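You operate a simulated robot arm through the tools that you are given. There is no shell and no other tool. Be economical: measure what you need, move in short steps, check, and stop when the job is done.

You are at the controls of a simulated robot arm. One attempt, no reset.

JOB
Centre the pallet on conveyor one and push the stray pail back into its row.
Fine: stop up first; push while the guides are closed; open them after.
Where things are to end (x, y in the base frame): pail within 30 mm of [-50, -1040].

It is judged by the outcome, as a careful person would: the job done as asked, and still so three seconds after it is handed in. It fails if anything else is knocked over, pushed out of place, dropped, spilled or broken.

ROBOT AND FRAMES
A 6-joint arm with a two-finger parallel gripper on a trunk, on a base that drives. Base frame: it is fixed to the floor where the robot stands at the start and does not move with it; the origin is under the middle of the robot, x ahead of it, y to its left, z up; the surface under the hand at the start is at about z = 608. Readings come in mm, rad, newtons and seconds.
With the tool pointing down near the work surface it reaches from about 320 to 700 mm from the robot's upright axis, wherever it stands. Its first joint turns from -2.897 to 2.897 rad. Places, roughly: direction selector one [2700, 1600, 1000]; pail [250, -1500, 750]; red stop lever one [600, 0, 500]; red stop lever two [2000, 4000, 500]; yellow guide lever one [-200, -500, 500]; yellow guide lever two [1600, 3700, 500]. Payload 4.1 kg.
The TCP is the grasp point between the finger pads, 23 mm short of the fingertips. In the tool frame z runs along the fingers and y along their closing line. The gripper opens to 94 mm. The fingers are 38 mm wide and 10 mm thick; the gripper's body (54 by 96 mm) begins 39 mm behind the TCP.
Orientation is that of the tool frame in the base frame, as a unit quaternion [w, x, y, z]. With the fingers straight down and closing along the base's y, the tool's x points along the base's -x, its y along +y and its z along -z.

CONTROLS
- The arm moves only by the tool move_arm. Its argument "rows" is text: rows parted by semicolons, each of 6 numbers parted by spaces: the shift along the tool's x, y, z in mm, then the turn, a rotation vector about the tool's x, y, z in rad. In form: dx dy dz wx wy wz; .... A call has 1 to 10 rows; each row shifts and turns the commanded pose from where the row before left it, along the tool's axes as they then stand. "jaw" is the gripper command, from -1 (fully open) to 1 (shut), values between in proportion, set as the call begins (left out, the last holds). A row lasts 0.2 s, in which the tool goes at most 50 mm and 0.15 rad; a call with a longer step from one row to the next is refused whole, and so is a gripper value outside its range. A pose out of reach is approached as far as the arm can. The call stops where the force on the tool passes 90 N (or 10 N more than at its start, if that is more) or the arm is blocked; 0.2 s more then pass. The fingers move at their own pace (about 45 mm/s each) and stop on an object; they squeeze with about 37 N. The grip force told is the motor's: it shows also when the fingers shut on nothing. Time passes only in rows, and 0.2 s behind the last, so rows that do not move let the fingers close. The reply holds the time, the measured pose of the TCP, the force on the tool along the base axes, the opening and the grip force, in the units named above and with some noise, with the torque about the TCP (base axes, N m) and any sound that the robot's microphone picked up, and new pictures: "pictures" is both (left out), scene, wrist or none.
- Cameras (640 x 400 px; columns grow to the right, rows downward): "scene" is now at [-35.4, 91.5, 1355.5]; the picture's right is [-0.95, -0.32, -0.00], its down [-0.24, 0.70, -0.67] and it looks along [0.21, -0.63, -0.74] (base axes); focal length 283 px, centre (320, 200). "wrist" rides on the gripper at [86, 16, -74] in the tool frame; the picture's right is [-0.18, 0.98, 0.00], its down [-0.58, -0.11, -0.81] and it looks along [-0.79, -0.15, 0.59] (tool axes); focal length 243 px, centre (320, 200). There is no depth. A picture from a camera that has moved, and an enlarged one, comes with that camera's place and axes in the base frame and with its lens.
- move_column(by): slides the trunk up (or, below 0, down) by that many mm; the arm and the scene camera ride with it, the base frame stays. It gives what a move gives, with no picture.
- roll_base(legs): drives the robot by 1 to 6 legs, each [ahead, turn to the left] in mm and rad, along the robot's own axes; the way and the turn of a leg run together, so that a leg with both is an arc; at most 1500 mm and 3.142 rad a leg. The arm and the cameras ride along, it lands a little off, and it stops where it bumps. It gives what a move gives, and a new picture of the scene camera.
- aim_head(pan, tilt): turns the head with the scene camera to pan (to the left, within 2.705 rad either way) and tilt (down, from -0.506 to 1.204), counted from straight ahead of the robot. It gives what a move gives, and a new picture of the scene camera.
- close_up(camera, box): a new picture of the part [left, top, right, bottom] of that camera's present view, enlarged. It takes no simulated time.
- job_done(): hands the job in; it is judged then, once.

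Go step by step. Nothing tells you exact positions but the pictures and the camera data: compare them with the known pose of the tool, close in by small moves and look again before you grip or let go. The budget is 120 turns and 260 pictures, counting those below and the enlarged ones. Unless the task says otherwise, let go and move clear before handing in, and close with one line.

The tools are called after "Request:" by a JSON object that holds its "method" and its "body". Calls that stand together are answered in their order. move_arm: Moves the arm, as the interface text tells. Its arguments: {"type":"object","properties":{"rows":{"type":"string"},"jaw":{"type":"number"},"pictures":{"type":"string","enum":["both","scene","wrist","none"]}},"required":["rows"]} The other tools are called the same way: move_column (by) slides the trunk up or down; roll_base (legs) drives the base; aim_head (pan, tilt) turns the head that bears the scene camera; close_up (camera, box) takes an enlarged picture of a part of a camera's view; job_done () hands the job in.

At the start:

```text
time_s: 0.0
eef_pos: [110.6, -416.0, 1013.2]
tool_rot: [0.0, 0.0, 1.0, -0.001]
contact_force: [0.0, -0.4, 0.0]
moment: [0.0, -0.02, 0.04]
opening: 93.8
gripper_force: 0.0
trunk travel left (down, up): [-325.0, 265.0]
robot x, y, heading: [3.3, -1.1, -0.0]
head pan, tilt: [-1.243, 0.84]
```

scene: 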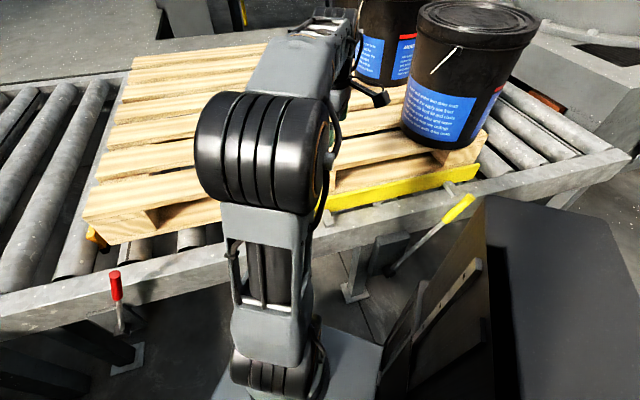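
wrist: 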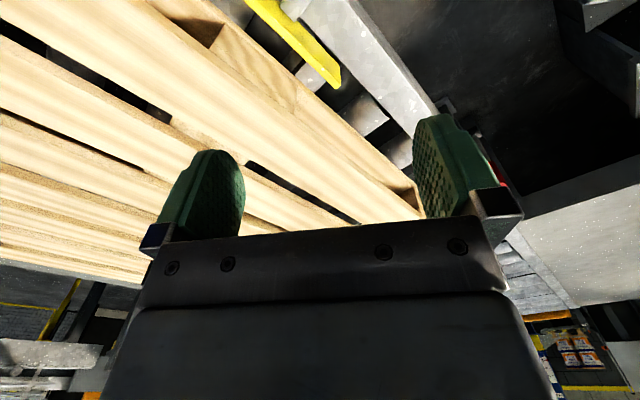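

I see the skewed pallet on the rollers, with pails on it, a red lever to the left and a yellow lever to the right. I'll look around before I move anything.

Request:
{"method": "aim_head", "body": {"pan": -1.57, "tilt": 0.45}}

Request:
{"method": "aim_head", "body": {"pan": -0.6, "tilt": 0.7}}

Request:
{"method": "aim_head", "body": {"pan": -2.1, "tilt": 0.75}}

```text
time_s: 0.9
eef_pos: [110.4, -415.6, 1014.0]
tool_rot: [-0.001, 0.0, 1.0, 0.0]
contact_force: [-0.7, -0.1, 0.5]
moment: [0.02, 0.02, -0.04]
opening: 94.1
gripper_force: 0.0
trunk travel left (down, up): [-325.0, 265.0]
robot x, y, heading: [0.0, -1.9, 0.002]
head pan, tilt: [-1.571, 0.45]
camera scene: at [-60.7, 74.1, 1389.1], right [-1.0, 0.0, 0.0], down [0.0, 0.44, -0.9], along [0.0, -0.9, -0.44], focal length 283 px, centre (320, 200)
```

scene: 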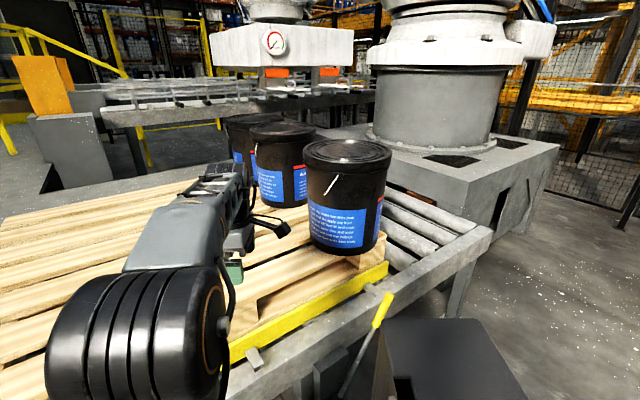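

```text
time_s: 2.1
eef_pos: [110.3, -415.6, 1013.1]
tool_rot: [0.0, 0.0, 1.0, 0.001]
contact_force: [0.4, -0.4, 0.0]
moment: [-0.02, -0.03, -0.03]
opening: 94.2
gripper_force: 0.0
trunk travel left (down, up): [-325.0, 265.0]
robot x, y, heading: [-3.3, -3.1, -0.003]
head pan, tilt: [-0.6, 0.7]
camera scene: at [9.3, 118.0, 1367.0], right [-0.57, -0.82, 0.0], down [-0.53, 0.36, -0.77], along [0.63, -0.43, -0.64], focal length 283 px, centre (320, 200)
```

scene: 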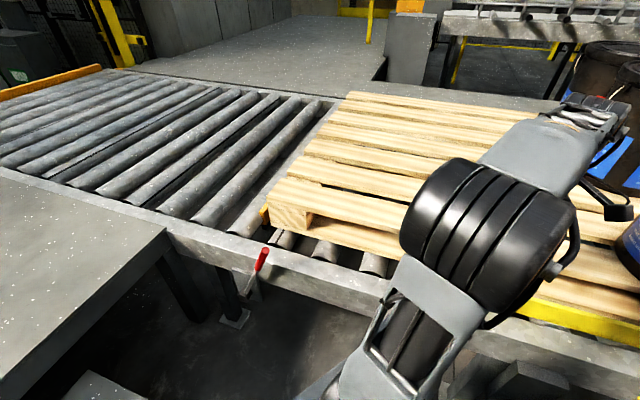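

```text
time_s: 3.7
eef_pos: [111.1, -415.8, 1012.9]
tool_rot: [0.0, 0.0, 1.0, 0.001]
contact_force: [0.1, -1.0, 1.0]
moment: [-0.01, -0.01, 0.02]
opening: 94.1
gripper_force: 0.0
trunk travel left (down, up): [-325.0, 265.0]
robot x, y, heading: [1.7, 1.9, -0.003]
head pan, tilt: [-2.1, 0.75]
camera scene: at [-102.5, 94.5, 1362.7], right [-0.86, 0.5, 0.0], down [0.34, 0.59, -0.73], along [-0.37, -0.63, -0.68], focal length 283 px, centre (320, 200)
```

scene: 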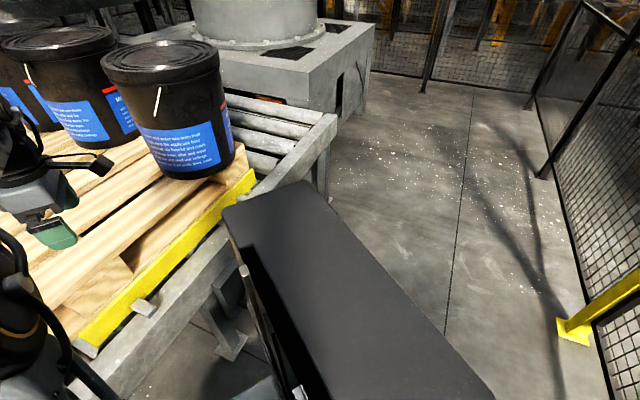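

The conveyor seems to run diagonally in the base frame, with a row of pails across it. I'll raise the trunk for a better view of the pails and pallet.

Request:
{"method": "move_column", "body": {"by": 265}}

Request:
{"method": "aim_head", "body": {"pan": -1.57, "tilt": 0.6}}

Request:
{"method": "close_up", "body": {"camera": "scene", "box": [160, 0, 480, 200]}}

Request:
{"method": "aim_head", "body": {"pan": -1.0, "tilt": 0.7}}

```text
time_s: 6.4
eef_pos: [109.7, -415.4, 1277.8]
tool_rot: [0.0, -0.001, 1.0, 0.001]
contact_force: [0.4, -0.6, 0.3]
moment: [0.02, 0.02, -0.03]
opening: 94.0
gripper_force: 0.1
trunk travel left (down, up): [-590.0, 0.0]
robot x, y, heading: [1.7, -1.7, -0.002]
head pan, tilt: [-2.1, 0.75]
```

```text
time_s: 7.4
eef_pos: [111.0, -415.2, 1277.7]
tool_rot: [0.001, 0.0, 1.0, 0.001]
contact_force: [0.1, -0.8, 1.1]
moment: [0.01, -0.01, -0.02]
opening: 94.1
gripper_force: 0.0
trunk travel left (down, up): [-590.0, 0.0]
robot x, y, heading: [-0.9, -2.1, 0.0]
head pan, tilt: [-1.571, 0.6]
camera scene: at [-60.9, 77.7, 1640.6], right [-1.0, 0.0, 0.0], down [0.0, 0.57, -0.82], along [0.0, -0.82, -0.57], focal length 283 px, centre (320, 200)
```

scene: 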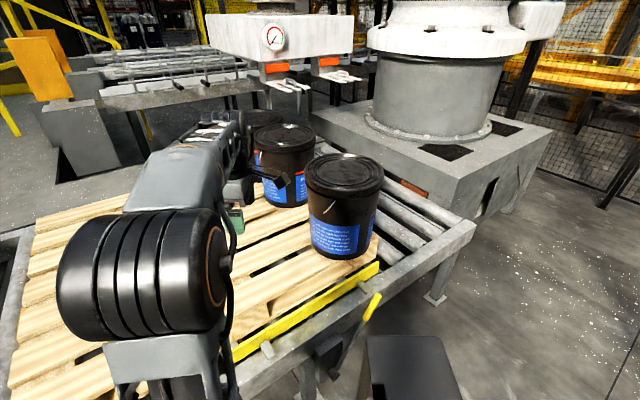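

```text
2.00 times, centred on (320, 100) of scene
camera zoom: at [-60.9, 77.7, 1640.6], right [-1.0, 0.0, 0.0], down [0.0, 0.57, -0.82], along [0.0, -0.82, -0.57], focal length 566 px, centre (320, 400)
```

zoom: 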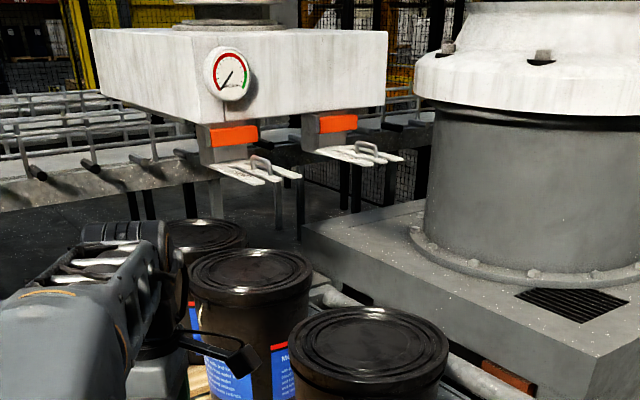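

```text
time_s: 8.3
eef_pos: [110.0, -415.3, 1278.8]
tool_rot: [0.0, 0.0, 1.0, 0.0]
contact_force: [1.2, 0.2, 0.5]
moment: [0.02, -0.01, 0.0]
opening: 93.9
gripper_force: 0.1
trunk travel left (down, up): [-590.0, 0.0]
robot x, y, heading: [-0.8, -0.1, -0.001]
head pan, tilt: [-1.0, 0.7]
camera scene: at [-14.9, 94.5, 1632.0], right [-0.84, -0.54, 0.0], down [-0.35, 0.54, -0.77], along [0.41, -0.64, -0.64], focal length 283 px, centre (320, 200)
```

scene: 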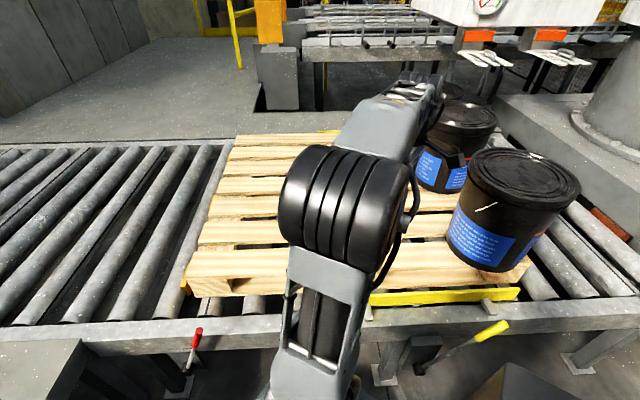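

The stray pail appears to be the nearest one, at about (-150,-865), with its base near z≈760. I estimate the red lever tip at (560,-55,697) and the yellow tip at (-280,-618,717), and I'll look closer at both levers.

Request:
{"method": "close_up", "body": {"camera": "scene", "box": [120, 260, 280, 400]}}

Request:
{"method": "close_up", "body": {"camera": "scene", "box": [350, 250, 590, 400]}}

Request:
{"method": "aim_head", "body": {"pan": -1.9, "tilt": 1.1}}

Request:
{"method": "aim_head", "body": {"pan": -0.4, "tilt": 1.1}}

```text
2.86 times, centred on (200, 330) of scene
camera zoom: at [-14.9, 94.5, 1632.0], right [-0.84, -0.54, 0.0], down [-0.35, 0.54, -0.77], along [0.41, -0.64, -0.64], focal length 808 px, centre (663, -171)
```

zoom: 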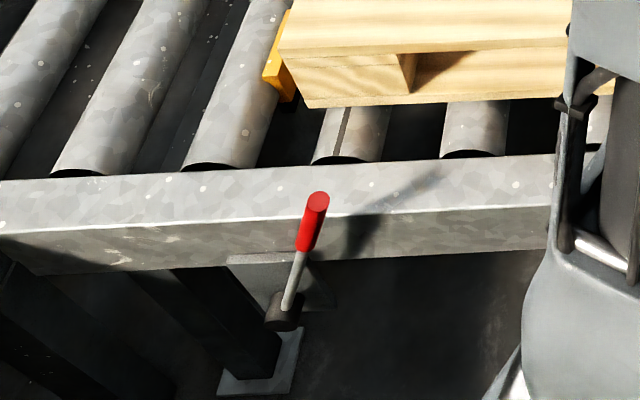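

```text
2.67 times, centred on (470, 325) of scene
camera zoom: at [-14.9, 94.5, 1632.0], right [-0.84, -0.54, 0.0], down [-0.35, 0.54, -0.77], along [0.41, -0.64, -0.64], focal length 754 px, centre (-80, -133)
```

zoom: 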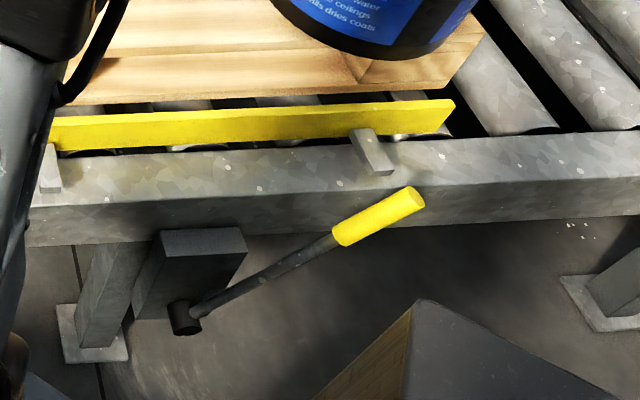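

```text
time_s: 9.6
eef_pos: [110.4, -414.7, 1278.1]
tool_rot: [0.0, 0.0, 1.0, 0.0]
contact_force: [0.1, -0.7, 0.2]
moment: [0.02, -0.02, 0.0]
opening: 94.0
gripper_force: 0.1
trunk travel left (down, up): [-590.0, 0.0]
robot x, y, heading: [1.0, -1.5, 0.003]
head pan, tilt: [-1.901, 1.1]
camera scene: at [-81.2, 106.3, 1602.0], right [-0.95, 0.32, 0.0], down [0.29, 0.84, -0.45], along [-0.15, -0.43, -0.89], focal length 283 px, centre (320, 200)
```

scene: 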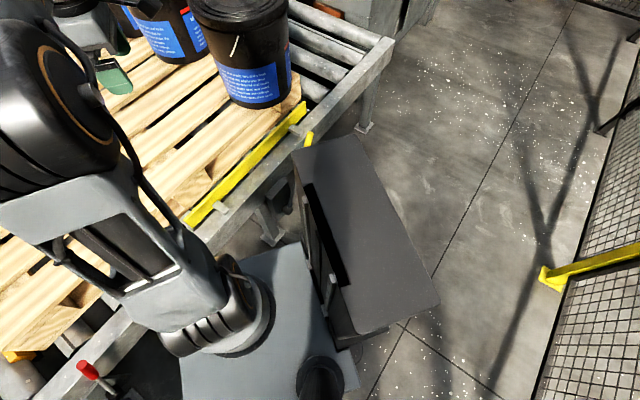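

```text
time_s: 11.2
eef_pos: [110.8, -415.9, 1278.4]
tool_rot: [0.001, 0.0, 1.0, 0.0]
contact_force: [-0.4, 0.0, 0.6]
moment: [-0.03, 0.03, 0.03]
opening: 94.0
gripper_force: 0.0
trunk travel left (down, up): [-590.0, 0.0]
robot x, y, heading: [-1.0, -0.3, -0.003]
head pan, tilt: [-0.4, 1.1]
camera scene: at [-2.6, 141.4, 1602.0], right [-0.39, -0.92, 0.0], down [-0.82, 0.35, -0.45], along [0.42, -0.18, -0.89], focal length 283 px, centre (320, 200)
```

scene: 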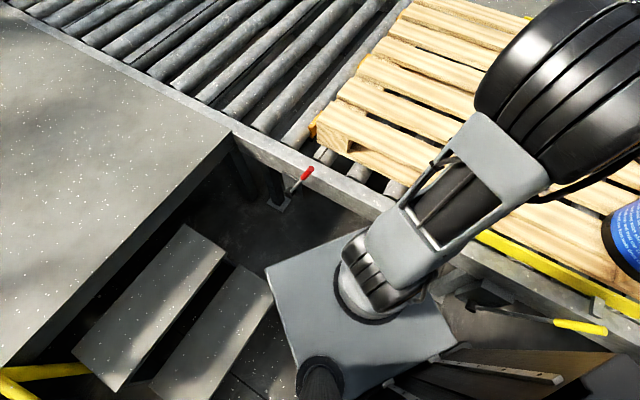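

Both levers lean toward the −x end, and by my reading the conveyor direction e is about (0.83,0.56). I'll lower the trunk back and yaw the hand so the fingers close along e.

Request:
{"method": "move_column", "body": {"by": -265}}

Request:
{"method": "move_arm", "body": {"rows": "0 0 0 0 0 0.14;0 0 0 0 0 0.14;0 0 0 0 0 0.14;0 0 0 0 0 0.14;0 0 0 0 0 0.14;0 0 0 0 0 0.14;0 0 0 0 0 0.14", "jaw": -1, "pictures": "wrist"}}

```text
time_s: 13.9
eef_pos: [111.5, -415.4, 1013.2]
tool_rot: [0.0, 0.0, 1.0, 0.0]
contact_force: [-0.4, -0.2, -0.3]
moment: [0.04, -0.01, -0.01]
opening: 94.0
gripper_force: 0.0
trunk travel left (down, up): [-325.0, 265.0]
robot x, y, heading: [-1.4, 0.2, 0.002]
head pan, tilt: [-0.4, 1.1]
```

```text
time_s: 15.5
eef_pos: [110.8, -414.7, 1012.9]
tool_rot: [0.001, 0.472, 0.882, 0.0]
contact_force: [-0.1, -1.2, 0.4]
moment: [-0.01, -0.01, 0.02]
opening: 94.2
gripper_force: 0.0
trunk travel left (down, up): [-325.0, 265.0]
robot x, y, heading: [-3.1, -0.2, 0.004]
head pan, tilt: [-0.4, 1.1]
camera wrist: at [76.7, -333.7, 1089.4], right [0.92, 0.39, 0.0], down [0.23, -0.54, 0.81], along [0.32, -0.74, -0.59], focal length 243 px, centre (320, 200)
```

wrist: 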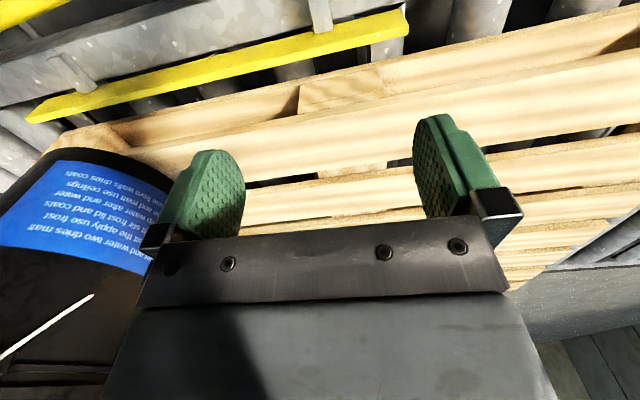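

The tool's y now lies along the conveyor. I'll move along it to above the red lever.

Request:
{"method": "move_arm", "body": {"rows": "4 46 10 0 0 0;4 46 10 0 0 0;4 46 10 0 0 0;4 46 10 0 0 0;4 46 10 0 0 0;4 46 10 0 0 0;4 46 10 0 0 0;4 46 10 0 0 0;4 46 10 0 0 0;4 46 10 0 0 0", "pictures": "both"}}

```text
time_s: 17.7
eef_pos: [472.4, -127.4, 913.6]
tool_rot: [0.0, 0.471, 0.882, 0.0]
contact_force: [-0.3, -0.3, -0.3]
moment: [0.01, -0.02, -0.01]
opening: 94.2
gripper_force: 0.0
trunk travel left (down, up): [-325.0, 265.0]
robot x, y, heading: [1.1, -0.3, -0.003]
head pan, tilt: [-0.4, 1.1]
camera scene: at [-2.8, 141.5, 1337.0], right [-0.39, -0.92, 0.0], down [-0.82, 0.35, -0.45], along [0.42, -0.18, -0.89], focal length 283 px, centre (320, 200)
camera wrist: at [438.2, -44.9, 989.3], right [0.92, 0.39, 0.0], down [0.23, -0.54, 0.81], along [0.32, -0.74, -0.59], focal length 243 px, centre (320, 200)
```

scene: 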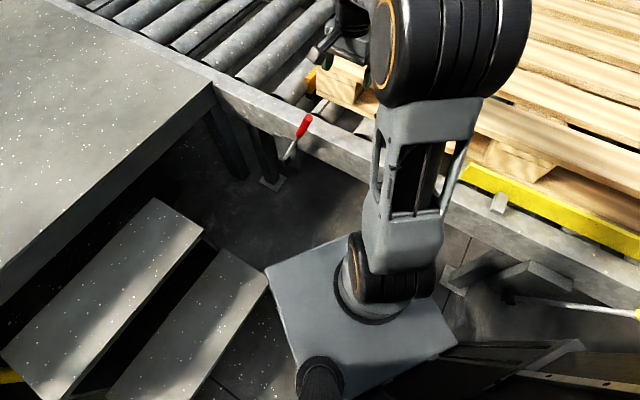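
wrist: 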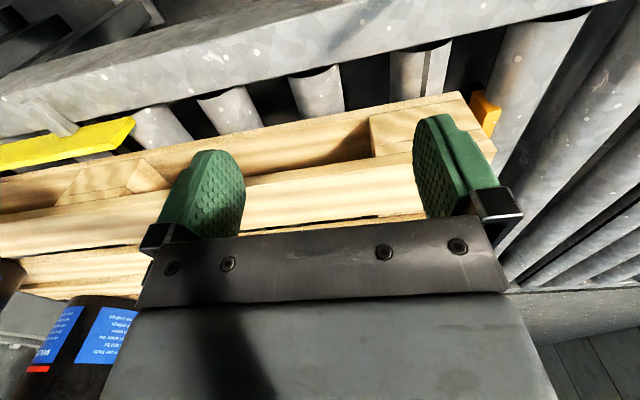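

I want a second viewpoint on the red lever, so I'll back the hand toward the robot until the wrist camera sees it.

Request:
{"method": "move_arm", "body": {"rows": "40 20 10 0 0 0;40 20 10 0 0 0;40 20 10 0 0 0;40 20 10 0 0 0", "pictures": "wrist"}}

Request:
{"method": "close_up", "body": {"camera": "scene", "box": [240, 70, 400, 170]}}

```text
time_s: 18.7
eef_pos: [448.7, 54.3, 873.4]
tool_rot: [0.0, 0.471, 0.882, 0.0]
contact_force: [0.0, -0.2, 0.2]
moment: [-0.01, -0.01, 0.04]
opening: 94.1
gripper_force: 0.0
trunk travel left (down, up): [-325.0, 265.0]
robot x, y, heading: [2.9, -2.1, 0.004]
head pan, tilt: [-0.4, 1.1]
camera wrist: at [414.7, 134.3, 948.8], right [0.92, 0.39, 0.0], down [0.23, -0.54, 0.81], along [0.32, -0.74, -0.59], focal length 243 px, centre (320, 200)
```

wrist: 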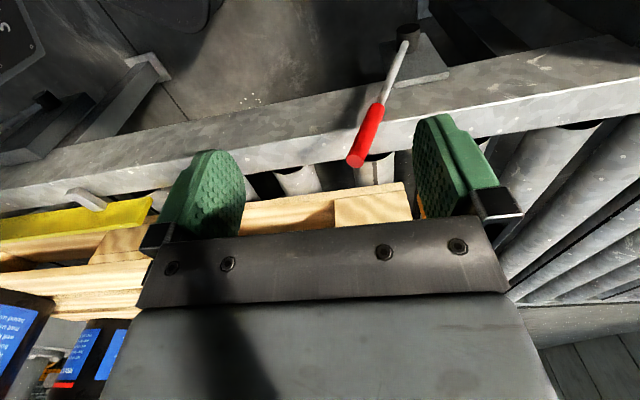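

```text
4.00 times, centred on (320, 120) of scene
camera zoom: at [-2.6, 141.5, 1337.0], right [-0.39, -0.92, 0.0], down [-0.82, 0.35, -0.45], along [0.42, -0.18, -0.89], focal length 1131 px, centre (320, 520)
```

zoom: 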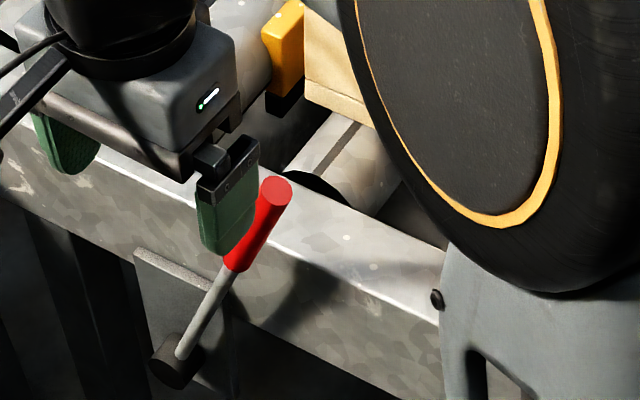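

The red knob top comes out at about (545,-55,718). I'll go above it, straddle it with open fingers and check the view.

Request:
{"method": "move_arm", "body": {"rows": "-36 8 0 0 0 0;-36 8 0 0 0 0;-36 8 0 0 0 0;-36 6 0 0 0 0;0 0 40 0 0 0;0 0 40 0 0 0;0 0 20 0 0 0", "pictures": "both"}}

Request:
{"method": "close_up", "body": {"camera": "scene", "box": [220, 50, 380, 150]}}

```text
time_s: 20.3
eef_pos: [552.1, -50.2, 773.0]
tool_rot: [0.001, 0.47, 0.883, 0.0]
contact_force: [0.2, 0.4, 0.1]
moment: [0.0, -0.03, -0.01]
opening: 94.0
gripper_force: 0.0
trunk travel left (down, up): [-325.0, 265.0]
robot x, y, heading: [-0.7, 2.8, -0.001]
head pan, tilt: [-0.4, 1.1]
camera scene: at [-2.5, 141.6, 1337.0], right [-0.39, -0.92, 0.0], down [-0.82, 0.35, -0.45], along [0.42, -0.18, -0.89], focal length 283 px, centre (320, 200)
camera wrist: at [517.6, 31.3, 849.4], right [0.92, 0.39, 0.0], down [0.23, -0.54, 0.81], along [0.32, -0.74, -0.59], focal length 243 px, centre (320, 200)
```

scene: 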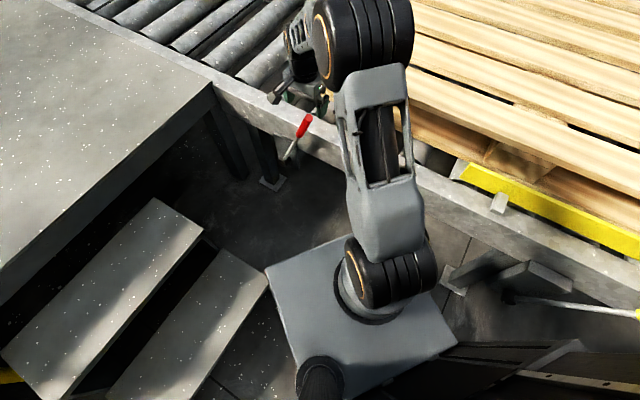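
wrist: 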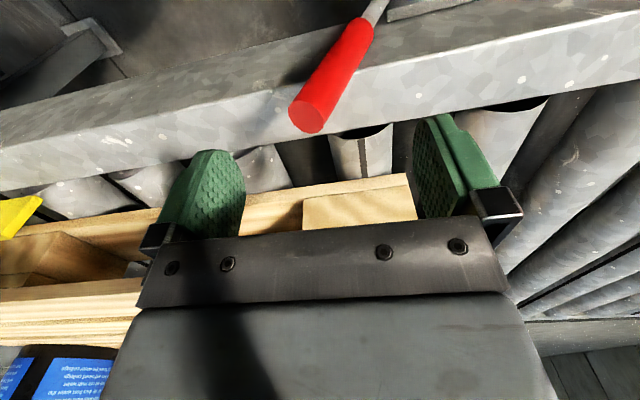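

```text
4.00 times, centred on (300, 100) of scene
camera zoom: at [-2.5, 141.6, 1337.0], right [-0.39, -0.92, 0.0], down [-0.82, 0.35, -0.45], along [0.42, -0.18, -0.89], focal length 1131 px, centre (400, 600)
```

zoom: 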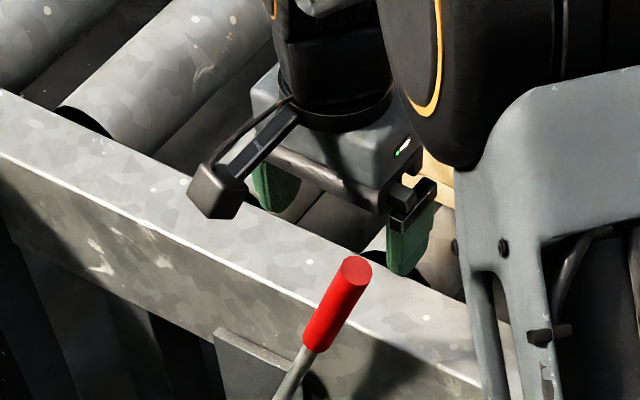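

The knob is centred between the fingers as seen from above. I'll go down to straddle it, then push toward +e in steps.

Request:
{"method": "move_arm", "body": {"rows": "0 -2 28 0 0 0;0 -2 28 0 0 0;0 -2 24 0 0 0", "pictures": "both"}}

Request:
{"method": "close_up", "body": {"camera": "scene", "box": [220, 50, 380, 150]}}

```text
time_s: 21.1
eef_pos: [548.5, -52.9, 693.6]
tool_rot: [0.0, 0.47, 0.883, 0.0]
contact_force: [0.4, -1.4, 0.3]
moment: [-0.04, 0.03, 0.01]
opening: 94.0
gripper_force: 0.2
trunk travel left (down, up): [-325.0, 265.0]
robot x, y, heading: [-2.8, -1.0, -0.0]
head pan, tilt: [-0.4, 1.1]
camera scene: at [-2.6, 141.6, 1337.0], right [-0.39, -0.92, 0.0], down [-0.82, 0.35, -0.45], along [0.42, -0.18, -0.89], focal length 283 px, centre (320, 200)
camera wrist: at [512.8, 28.7, 769.4], right [0.92, 0.4, 0.0], down [0.23, -0.54, 0.81], along [0.32, -0.74, -0.59], focal length 243 px, centre (320, 200)
```

scene: 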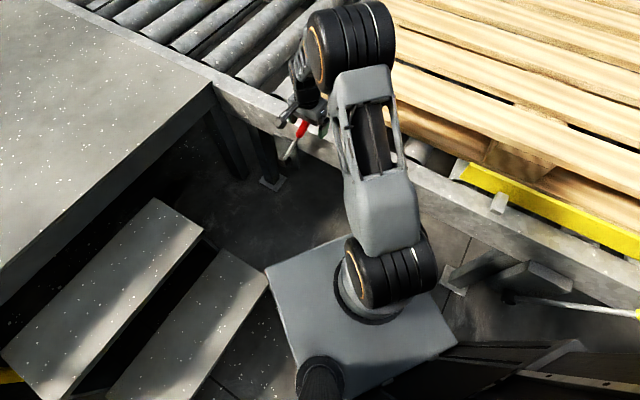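
wrist: 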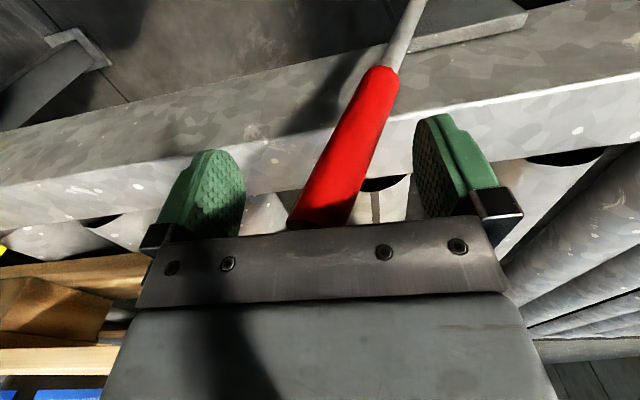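

```text
4.00 times, centred on (300, 100) of scene
camera zoom: at [-2.6, 141.6, 1337.0], right [-0.39, -0.92, 0.0], down [-0.82, 0.35, -0.45], along [0.42, -0.18, -0.89], focal length 1131 px, centre (400, 600)
```

zoom: 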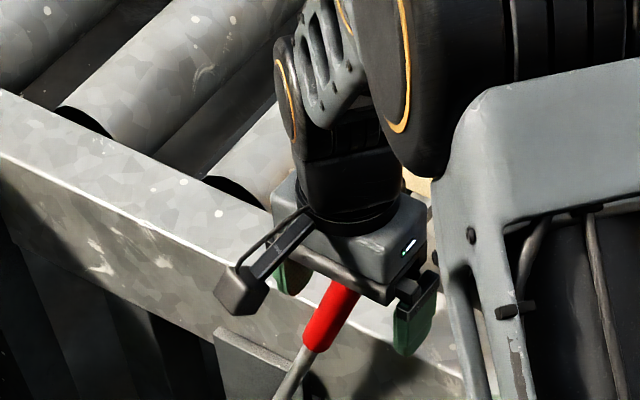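

The lever is straddled, so I push toward +e, following its arc.

Request:
{"method": "move_arm", "body": {"rows": "0 20 0 0 0 0;0 20 0 0 0 0;0 20 -4 0 0 0;0 20 -5 0 0 0;0 20 -4 0 0 0;0 20 -4 0 0 0", "pictures": "both"}}

```text
time_s: 22.5
eef_pos: [646.9, 12.7, 717.5]
tool_rot: [0.004, 0.47, 0.883, 0.002]
contact_force: [-15.3, 14.4, 38.9]
moment: [-1.27, 0.65, -0.71]
opening: 93.9
gripper_force: 0.1
trunk travel left (down, up): [-325.0, 265.0]
robot x, y, heading: [-0.2, 2.6, 0.002]
head pan, tilt: [-0.4, 1.1]
camera scene: at [-7.3, 142.9, 1336.8], right [-0.39, -0.92, 0.0], down [-0.82, 0.34, -0.46], along [0.42, -0.18, -0.89], focal length 283 px, centre (320, 200)
camera wrist: at [611.3, 94.7, 792.3], right [0.92, 0.4, 0.01], down [0.23, -0.54, 0.81], along [0.32, -0.74, -0.59], focal length 243 px, centre (320, 200)
```

scene: 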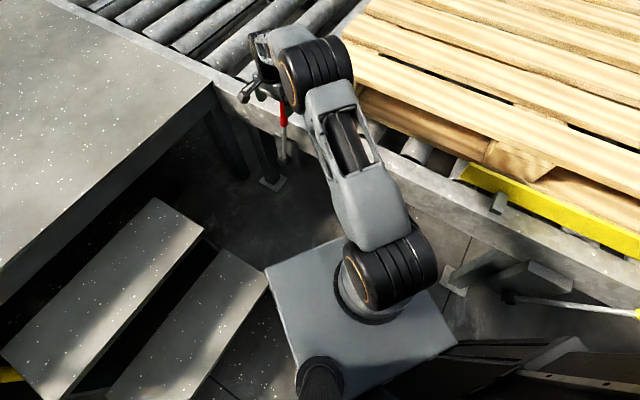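
wrist: 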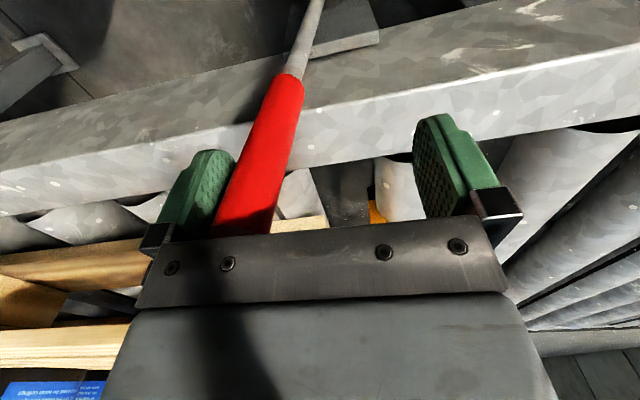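

The lever is moving. I'll raise slightly to clear the tip and continue.

Request:
{"method": "move_arm", "body": {"rows": "0 5 -12 0 0 0;0 20 -3 0 0 0;0 20 0 0 0 0;0 20 0 0 0 0;0 20 0 0 0 0", "pictures": "both"}}

```text
time_s: 23.7
eef_pos: [708.2, 58.6, 726.0]
tool_rot: [-0.001, 0.471, 0.882, 0.0]
contact_force: [1.0, -0.5, -0.7]
moment: [0.0, 0.01, 0.02]
opening: 93.8
gripper_force: 0.1
out of reach, approached as far as the arm can: row 5
trunk travel left (down, up): [-325.0, 265.0]
robot x, y, heading: [1.8, -2.1, 0.001]
head pan, tilt: [-0.4, 1.1]
camera scene: at [-2.9, 141.7, 1337.0], right [-0.39, -0.92, 0.0], down [-0.82, 0.35, -0.45], along [0.42, -0.18, -0.89], focal length 283 px, centre (320, 200)
camera wrist: at [673.0, 140.6, 801.6], right [0.92, 0.39, 0.0], down [0.23, -0.54, 0.81], along [0.32, -0.74, -0.59], focal length 243 px, centre (320, 200)
```

scene: 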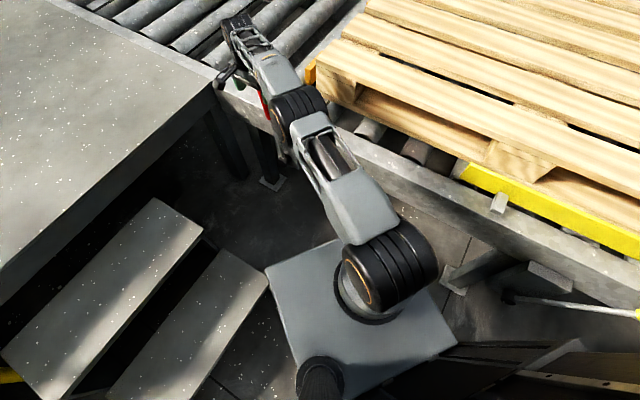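
wrist: 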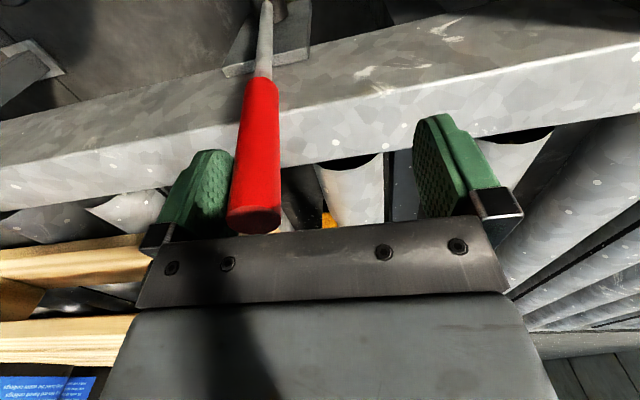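

The lever is past vertical and the force is zero, but the arm is at the end of its reach. I'll look at the stop block and the lever.

Request:
{"method": "close_up", "body": {"camera": "scene", "box": [220, 40, 380, 140]}}

```text
4.00 times, centred on (300, 90) of scene
camera zoom: at [-2.9, 141.7, 1337.0], right [-0.39, -0.92, 0.0], down [-0.82, 0.35, -0.45], along [0.42, -0.18, -0.89], focal length 1131 px, centre (400, 640)
```

zoom: 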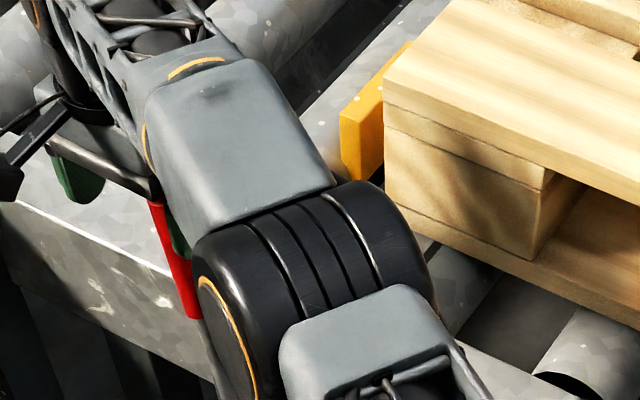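

The stop bar seems to be rising, but the lever may not be at its end yet. I'll tilt the fingers outward to gain reach and keep pushing.

Request:
{"method": "move_arm", "body": {"rows": "0 0 0 -0.14 0 0;0 0 0 -0.14 0 0;0 0 0 -0.14 0 0;0 18 8 0 0 0;0 18 8 0 0 0;0 18 9 0 0 0", "pictures": "both"}}

```text
time_s: 25.1
eef_pos: [757.1, 91.4, 726.0]
tool_rot: [0.099, 0.46, 0.863, 0.185]
contact_force: [0.3, 0.5, 0.1]
moment: [0.01, 0.0, -0.01]
opening: 93.9
gripper_force: 0.1
trunk travel left (down, up): [-325.0, 265.0]
robot x, y, heading: [0.7, 1.4, 0.001]
head pan, tilt: [-0.4, 1.1]
camera scene: at [-2.5, 141.6, 1337.0], right [-0.39, -0.92, 0.0], down [-0.82, 0.35, -0.45], along [0.42, -0.18, -0.89], focal length 283 px, centre (320, 200)
camera wrist: at [695.6, 155.0, 800.4], right [0.85, 0.35, 0.4], down [-0.03, -0.72, 0.69], along [0.53, -0.6, -0.6], focal length 243 px, centre (320, 200)
```

scene: 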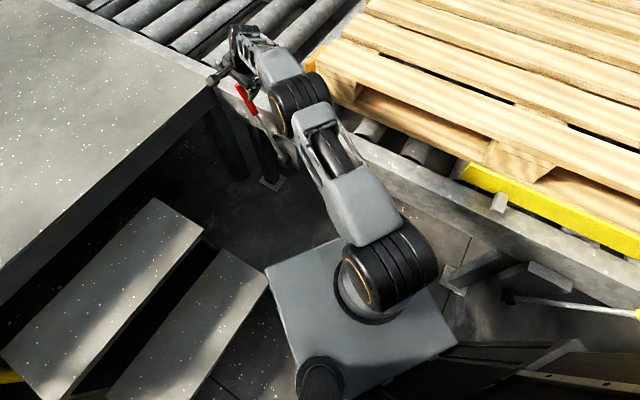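
wrist: 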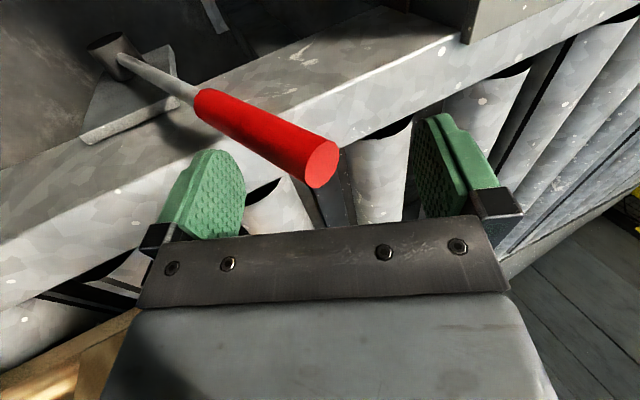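

The lever has flipped past centre and now leans to +e. I'll push a little further to make sure it is at its end.

Request:
{"method": "move_arm", "body": {"rows": "0 18 8 0 0 0;0 18 8 0 0 0;0 15 10 0 0 0;0 10 7 0 0 0", "pictures": "both"}}

```text
time_s: 26.1
eef_pos: [764.7, 104.0, 728.6]
tool_rot: [0.101, 0.464, 0.861, 0.18]
contact_force: [-35.0, -59.6, 21.7]
moment: [-2.8, 2.02, 0.84]
opening: 94.1
gripper_force: 0.1
out of reach, approached as far as the arm can: row 2, 3, 4
trunk travel left (down, up): [-325.0, 265.0]
robot x, y, heading: [-0.7, 0.9, -0.013]
head pan, tilt: [-0.4, 1.1]
camera scene: at [-5.7, 136.4, 1337.9], right [-0.4, -0.92, -0.01], down [-0.81, 0.36, -0.46], along [0.42, -0.18, -0.89], focal length 283 px, centre (320, 200)
camera wrist: at [703.8, 169.1, 804.6], right [0.85, 0.34, 0.4], down [-0.04, -0.72, 0.7], along [0.52, -0.61, -0.59], focal length 243 px, centre (320, 200)
```

scene: 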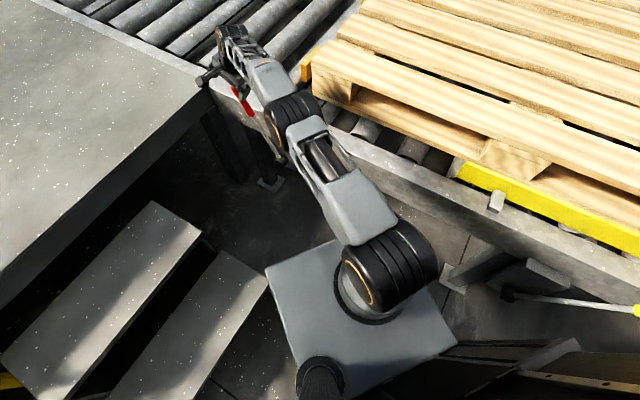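
wrist: 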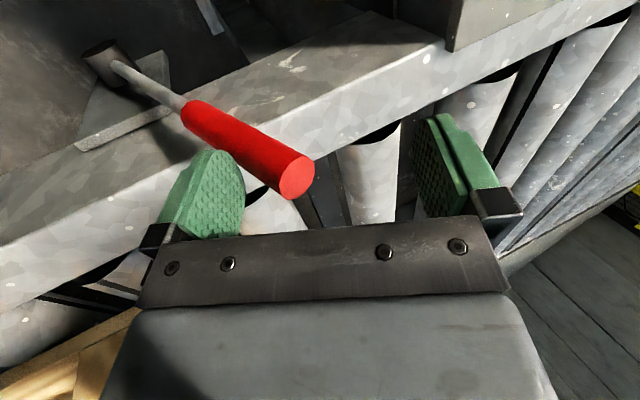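

The lever is against its end stop with firm resistance. I'll back off, lift out and check the stop bar.

Request:
{"method": "move_arm", "body": {"rows": "0 -20 -8 0 0 0;0 -20 -8 0 0 0;0 -15 -10 0 0 0;0 0 -40 0 0 0;0 0 -40 0 0 0;0 0 -30 0.14 0 0;0 0 -30 0.14 0 0;0 0 -30 0.14 0 0", "pictures": "both"}}

Request:
{"method": "close_up", "body": {"camera": "scene", "box": [200, 40, 360, 140]}}

```text
time_s: 27.9
eef_pos: [669.1, 51.5, 885.5]
tool_rot: [0.001, 0.471, 0.882, -0.002]
contact_force: [-0.8, 0.4, -0.1]
moment: [-0.03, 0.02, 0.0]
opening: 94.3
gripper_force: 0.0
trunk travel left (down, up): [-325.0, 265.0]
robot x, y, heading: [4.9, -1.2, 0.004]
head pan, tilt: [-0.4, 1.1]
camera scene: at [-2.4, 141.3, 1337.0], right [-0.39, -0.92, 0.0], down [-0.82, 0.35, -0.45], along [0.42, -0.18, -0.89], focal length 283 px, centre (320, 200)
camera wrist: at [635.2, 132.5, 961.2], right [0.92, 0.39, 0.0], down [0.23, -0.54, 0.81], along [0.32, -0.74, -0.59], focal length 243 px, centre (320, 200)
```

scene: 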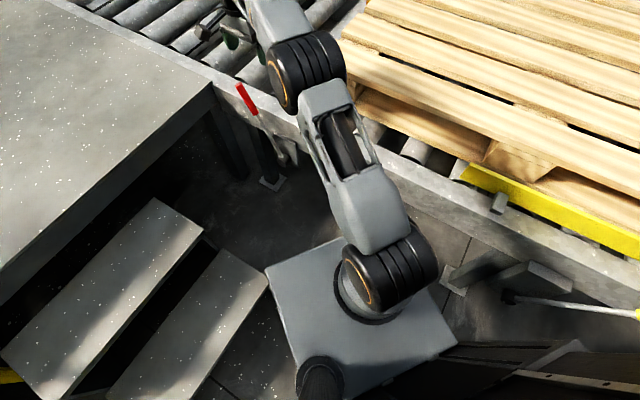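
wrist: 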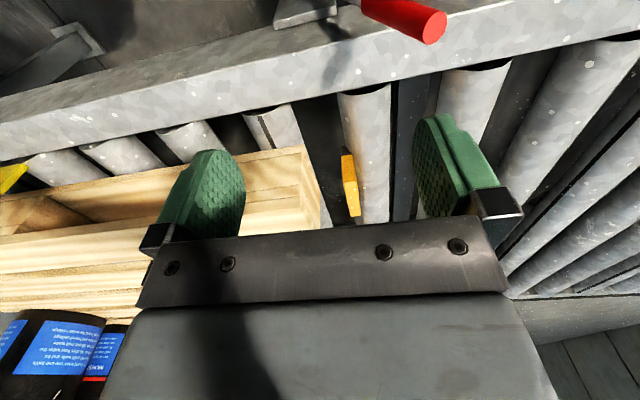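

```text
4.00 times, centred on (280, 90) of scene
camera zoom: at [-2.4, 141.3, 1337.0], right [-0.39, -0.92, 0.0], down [-0.82, 0.35, -0.45], along [0.42, -0.18, -0.89], focal length 1131 px, centre (480, 640)
```

zoom: 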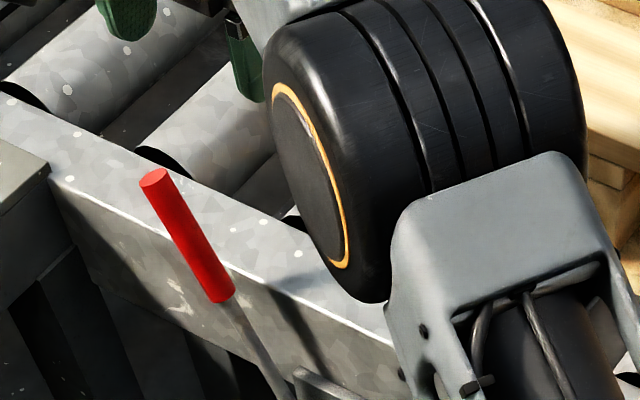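

The red lever is thrown. I'll now carry the hand back along the rail toward the yellow lever, keeping it high.

Request:
{"method": "move_arm", "body": {"rows": "-15 -45 -3 0 0 0;-15 -45 -3 0 0 0;-15 -45 -3 0 0 0;-15 -45 -3 0 0 0;-15 -45 -3 0 0 0;0 -48 0 0 0 0;0 -48 0 0 0 0;0 -48 0 0 0 0;0 -48 0 0 0 0;0 -48 0 0 0 0", "pictures": "none"}}

Request:
{"method": "move_arm", "body": {"rows": "0 -48 0 0 0 0;0 -48 0 0 0 0;0 -48 0 0 0 0;0 -48 0 0 0 0;0 -48 0 0 0 0;0 -48 0 0 0 0;0 -48 0 0 0 0;0 -48 0 0 0 0;0 -48 0 0 0 0", "pictures": "both"}}

Request:
{"method": "aim_head", "body": {"pan": -1.0, "tilt": 0.7}}

Request:
{"method": "aim_head", "body": {"pan": -1.8, "tilt": 0.9}}

```text
time_s: 30.1
eef_pos: [325.3, -269.8, 902.7]
tool_rot: [0.0, 0.471, 0.882, 0.001]
contact_force: [0.3, -0.1, 0.7]
moment: [-0.01, 0.0, 0.0]
opening: 94.1
gripper_force: 0.0
trunk travel left (down, up): [-325.0, 265.0]
robot x, y, heading: [2.4, 0.3, 0.001]
head pan, tilt: [-0.4, 1.1]
```

```text
time_s: 32.1
eef_pos: [-37.4, -515.8, 901.4]
tool_rot: [0.001, 0.471, 0.882, 0.0]
contact_force: [-0.5, -0.1, -0.5]
moment: [0.0, 0.02, 0.0]
opening: 94.0
gripper_force: 0.1
trunk travel left (down, up): [-325.0, 265.0]
robot x, y, heading: [-3.0, 0.7, -0.0]
head pan, tilt: [-0.4, 1.1]
camera scene: at [-2.4, 141.3, 1337.0], right [-0.39, -0.92, 0.0], down [-0.82, 0.35, -0.45], along [0.42, -0.18, -0.89], focal length 283 px, centre (320, 200)
camera wrist: at [-71.3, -432.9, 977.2], right [0.92, 0.39, 0.0], down [0.23, -0.54, 0.81], along [0.32, -0.74, -0.59], focal length 243 px, centre (320, 200)
```

scene: 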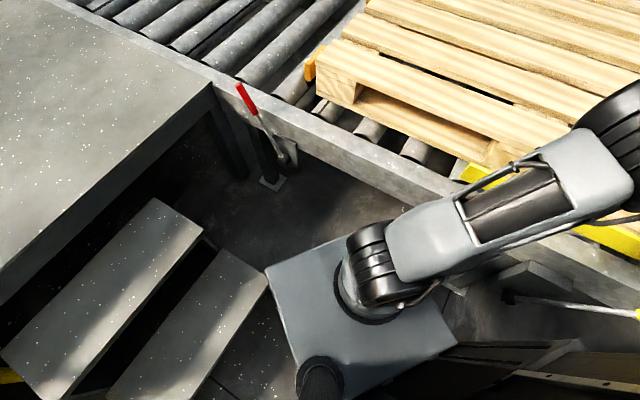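
wrist: 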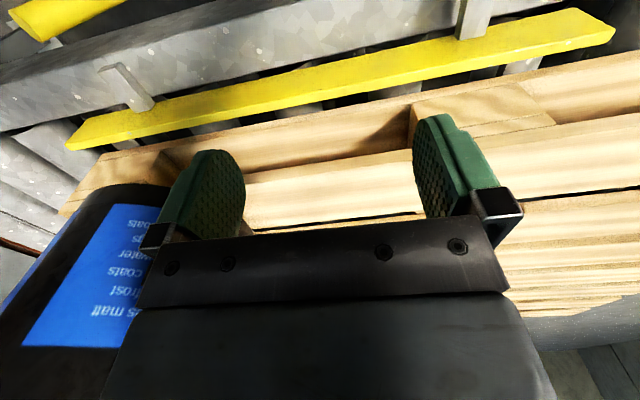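

```text
time_s: 33.1
eef_pos: [-35.5, -513.8, 901.0]
tool_rot: [0.001, 0.47, 0.883, 0.0]
contact_force: [0.5, -0.4, -0.1]
moment: [0.0, 0.0, 0.01]
opening: 93.9
gripper_force: 0.1
trunk travel left (down, up): [-325.0, 265.0]
robot x, y, heading: [1.1, -1.5, -0.002]
head pan, tilt: [-1.0, 0.7]
camera scene: at [-14.9, 94.4, 1367.0], right [-0.84, -0.54, 0.0], down [-0.35, 0.54, -0.76], along [0.41, -0.64, -0.64], focal length 283 px, centre (320, 200)
```

scene: 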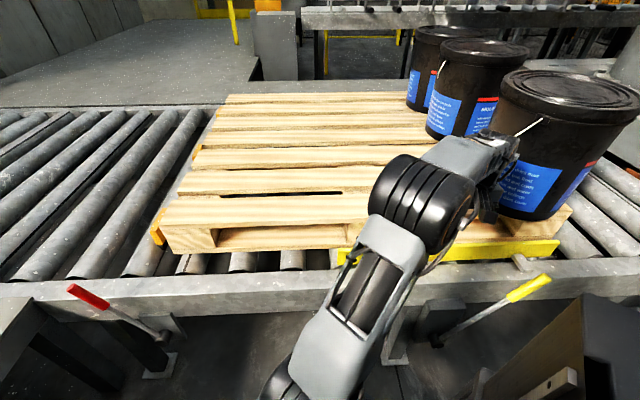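

```text
time_s: 34.2
eef_pos: [-35.4, -513.3, 900.7]
tool_rot: [0.0, 0.47, 0.882, 0.0]
contact_force: [-0.2, 0.9, 0.4]
moment: [-0.01, 0.0, 0.0]
opening: 94.2
gripper_force: 0.1
trunk travel left (down, up): [-325.0, 265.0]
robot x, y, heading: [-0.3, 2.9, -0.0]
head pan, tilt: [-1.799, 0.901]
camera scene: at [-77.8, 92.2, 1350.9], right [-0.97, 0.23, 0.0], down [0.18, 0.76, -0.62], along [-0.14, -0.61, -0.78], focal length 283 px, centre (320, 200)
```

scene: 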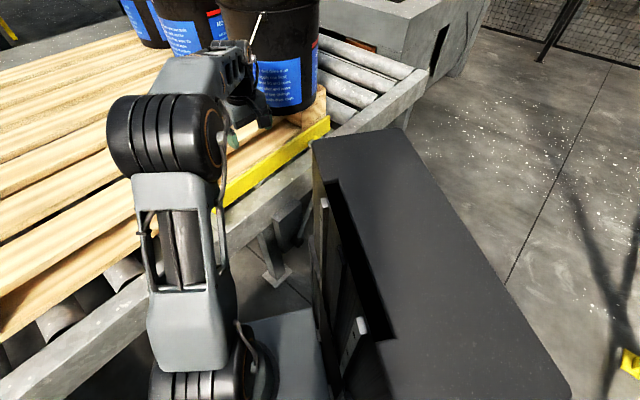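

The stop bar now stands up at the pallet's end. A tall cabinet (corner about (-169,-379), top z≈957) sits near the yellow lever, so I'll raise the trunk for clearance before moving over.

Request:
{"method": "move_column", "body": {"by": 150}}

Request:
{"method": "move_arm", "body": {"rows": "9 -40 0 0 0 0;9 -40 0 0 0 0;9 -40 0 0 0 0;9 -40 0 0 0 0;9 -40 0 0 0 0", "pictures": "both"}}

```text
time_s: 35.9
eef_pos: [-35.8, -515.0, 1051.6]
tool_rot: [0.0, 0.47, 0.883, 0.001]
contact_force: [0.2, 0.1, 0.8]
moment: [0.05, -0.04, 0.0]
opening: 94.3
gripper_force: 0.0
trunk travel left (down, up): [-475.0, 115.0]
robot x, y, heading: [2.9, 0.8, 0.0]
head pan, tilt: [-1.799, 0.901]
```

```text
time_s: 37.1
eef_pos: [-209.1, -566.1, 1045.4]
tool_rot: [0.0, 0.471, 0.882, 0.0]
contact_force: [-0.1, 1.0, 0.3]
moment: [0.02, -0.01, -0.03]
opening: 93.7
gripper_force: 0.1
out of reach, approached as far as the arm can: row 5
trunk travel left (down, up): [-475.0, 115.0]
robot x, y, heading: [-1.3, -0.1, -0.004]
head pan, tilt: [-1.799, 0.901]
camera scene: at [-77.9, 92.2, 1500.9], right [-0.97, 0.23, 0.0], down [0.18, 0.76, -0.62], along [-0.14, -0.6, -0.78], focal length 283 px, centre (320, 200)
camera wrist: at [-243.7, -485.8, 1121.9], right [0.92, 0.39, 0.0], down [0.23, -0.54, 0.81], along [0.32, -0.74, -0.59], focal length 243 px, centre (320, 200)
```

scene: 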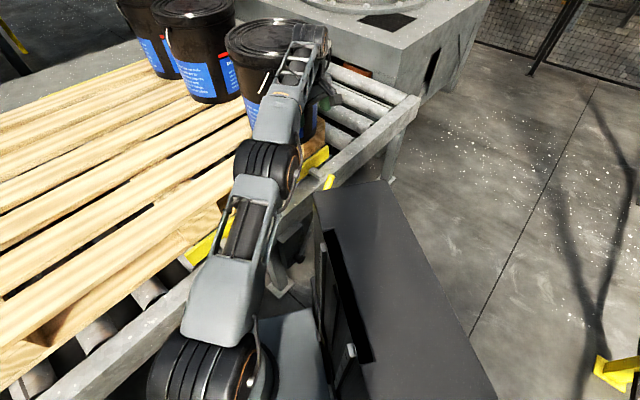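
wrist: 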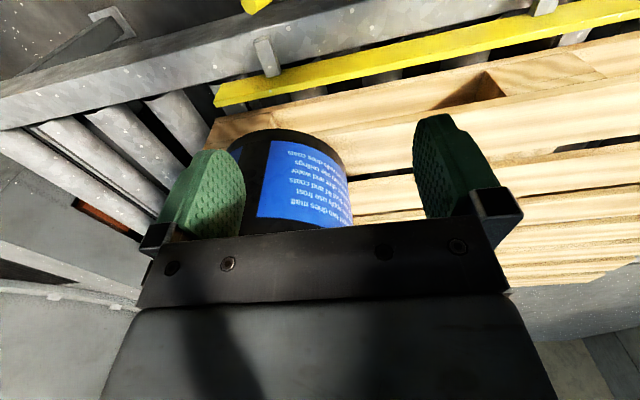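

Reach is limited up high, so I'll descend here, clear of both cabinet and pail, then go outward lower down.

Request:
{"method": "move_arm", "body": {"rows": "0 10 40 0 0 0;0 0 40 0 0 0;0 0 40 0 0 0;0 0 40 0 0 0;0 0 40 0 0 0", "pictures": "both"}}

```text
time_s: 38.3
eef_pos: [-201.9, -564.0, 843.7]
tool_rot: [0.0, 0.471, 0.882, 0.0]
contact_force: [0.7, 0.0, -0.6]
moment: [0.02, 0.01, 0.0]
opening: 94.2
gripper_force: 0.0
trunk travel left (down, up): [-475.0, 115.0]
robot x, y, heading: [-1.3, 0.5, -0.004]
head pan, tilt: [-1.799, 0.901]
camera scene: at [-78.0, 92.1, 1500.9], right [-0.97, 0.23, 0.0], down [0.18, 0.76, -0.62], along [-0.14, -0.6, -0.78], focal length 283 px, centre (320, 200)
camera wrist: at [-236.1, -483.1, 919.8], right [0.92, 0.39, 0.0], down [0.23, -0.54, 0.81], along [0.32, -0.74, -0.59], focal length 243 px, centre (320, 200)
```

scene: 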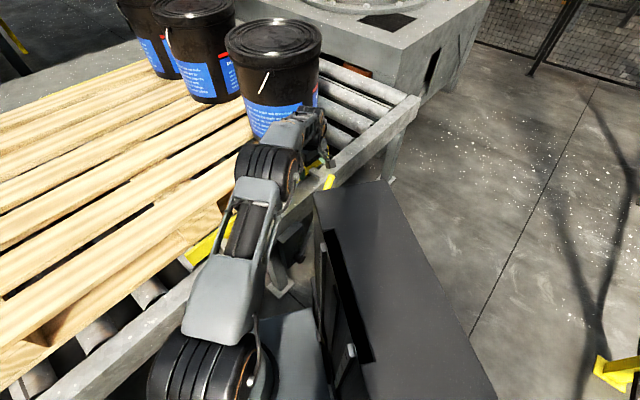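
wrist: 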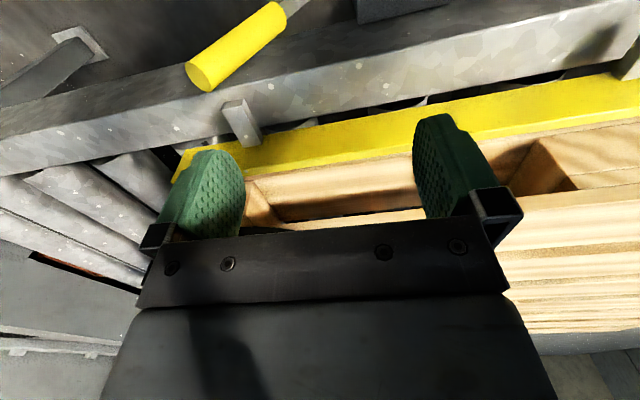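

The yellow knob is confirmed at about (-286,-615,717). I'll move over it at z≈770 first.

Request:
{"method": "move_arm", "body": {"rows": "1 -28 24 0 0 0;1 -28 24 0 0 0;1 -28 24 0 0 0", "pictures": "both"}}

```text
time_s: 39.1
eef_pos: [-245.2, -571.5, 785.1]
tool_rot: [0.0, 0.471, 0.882, 0.0]
contact_force: [-0.5, -0.7, 0.3]
moment: [-0.04, 0.02, 0.03]
opening: 93.6
gripper_force: 0.1
out of reach, approached as far as the arm can: row 2, 3
trunk travel left (down, up): [-475.0, 115.0]
robot x, y, heading: [1.4, -0.1, 0.001]
head pan, tilt: [-1.799, 0.901]
camera scene: at [-77.6, 92.6, 1500.9], right [-0.97, 0.23, 0.0], down [0.18, 0.76, -0.62], along [-0.14, -0.61, -0.78], focal length 283 px, centre (320, 200)
camera wrist: at [-279.9, -489.7, 860.9], right [0.92, 0.4, 0.0], down [0.23, -0.54, 0.81], along [0.32, -0.74, -0.59], focal length 243 px, centre (320, 200)
```

scene: 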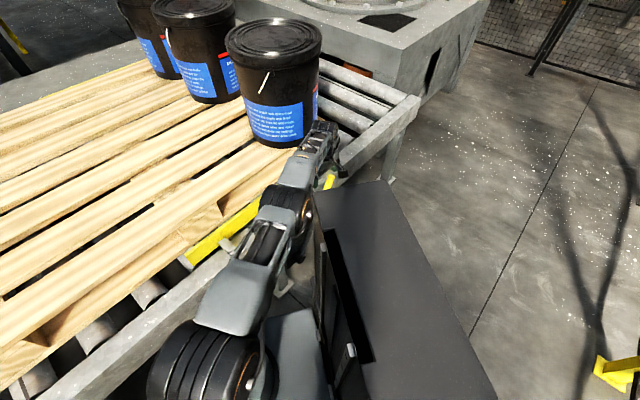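
wrist: 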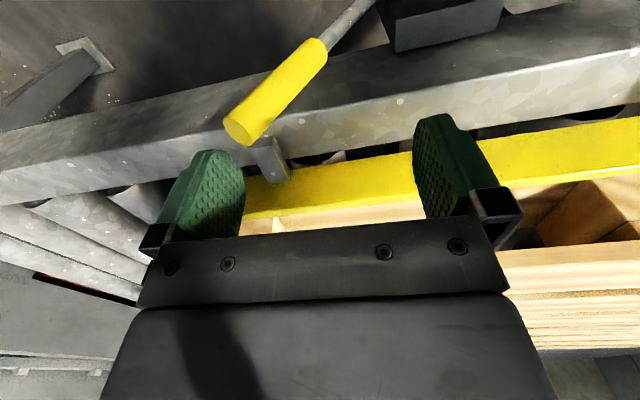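

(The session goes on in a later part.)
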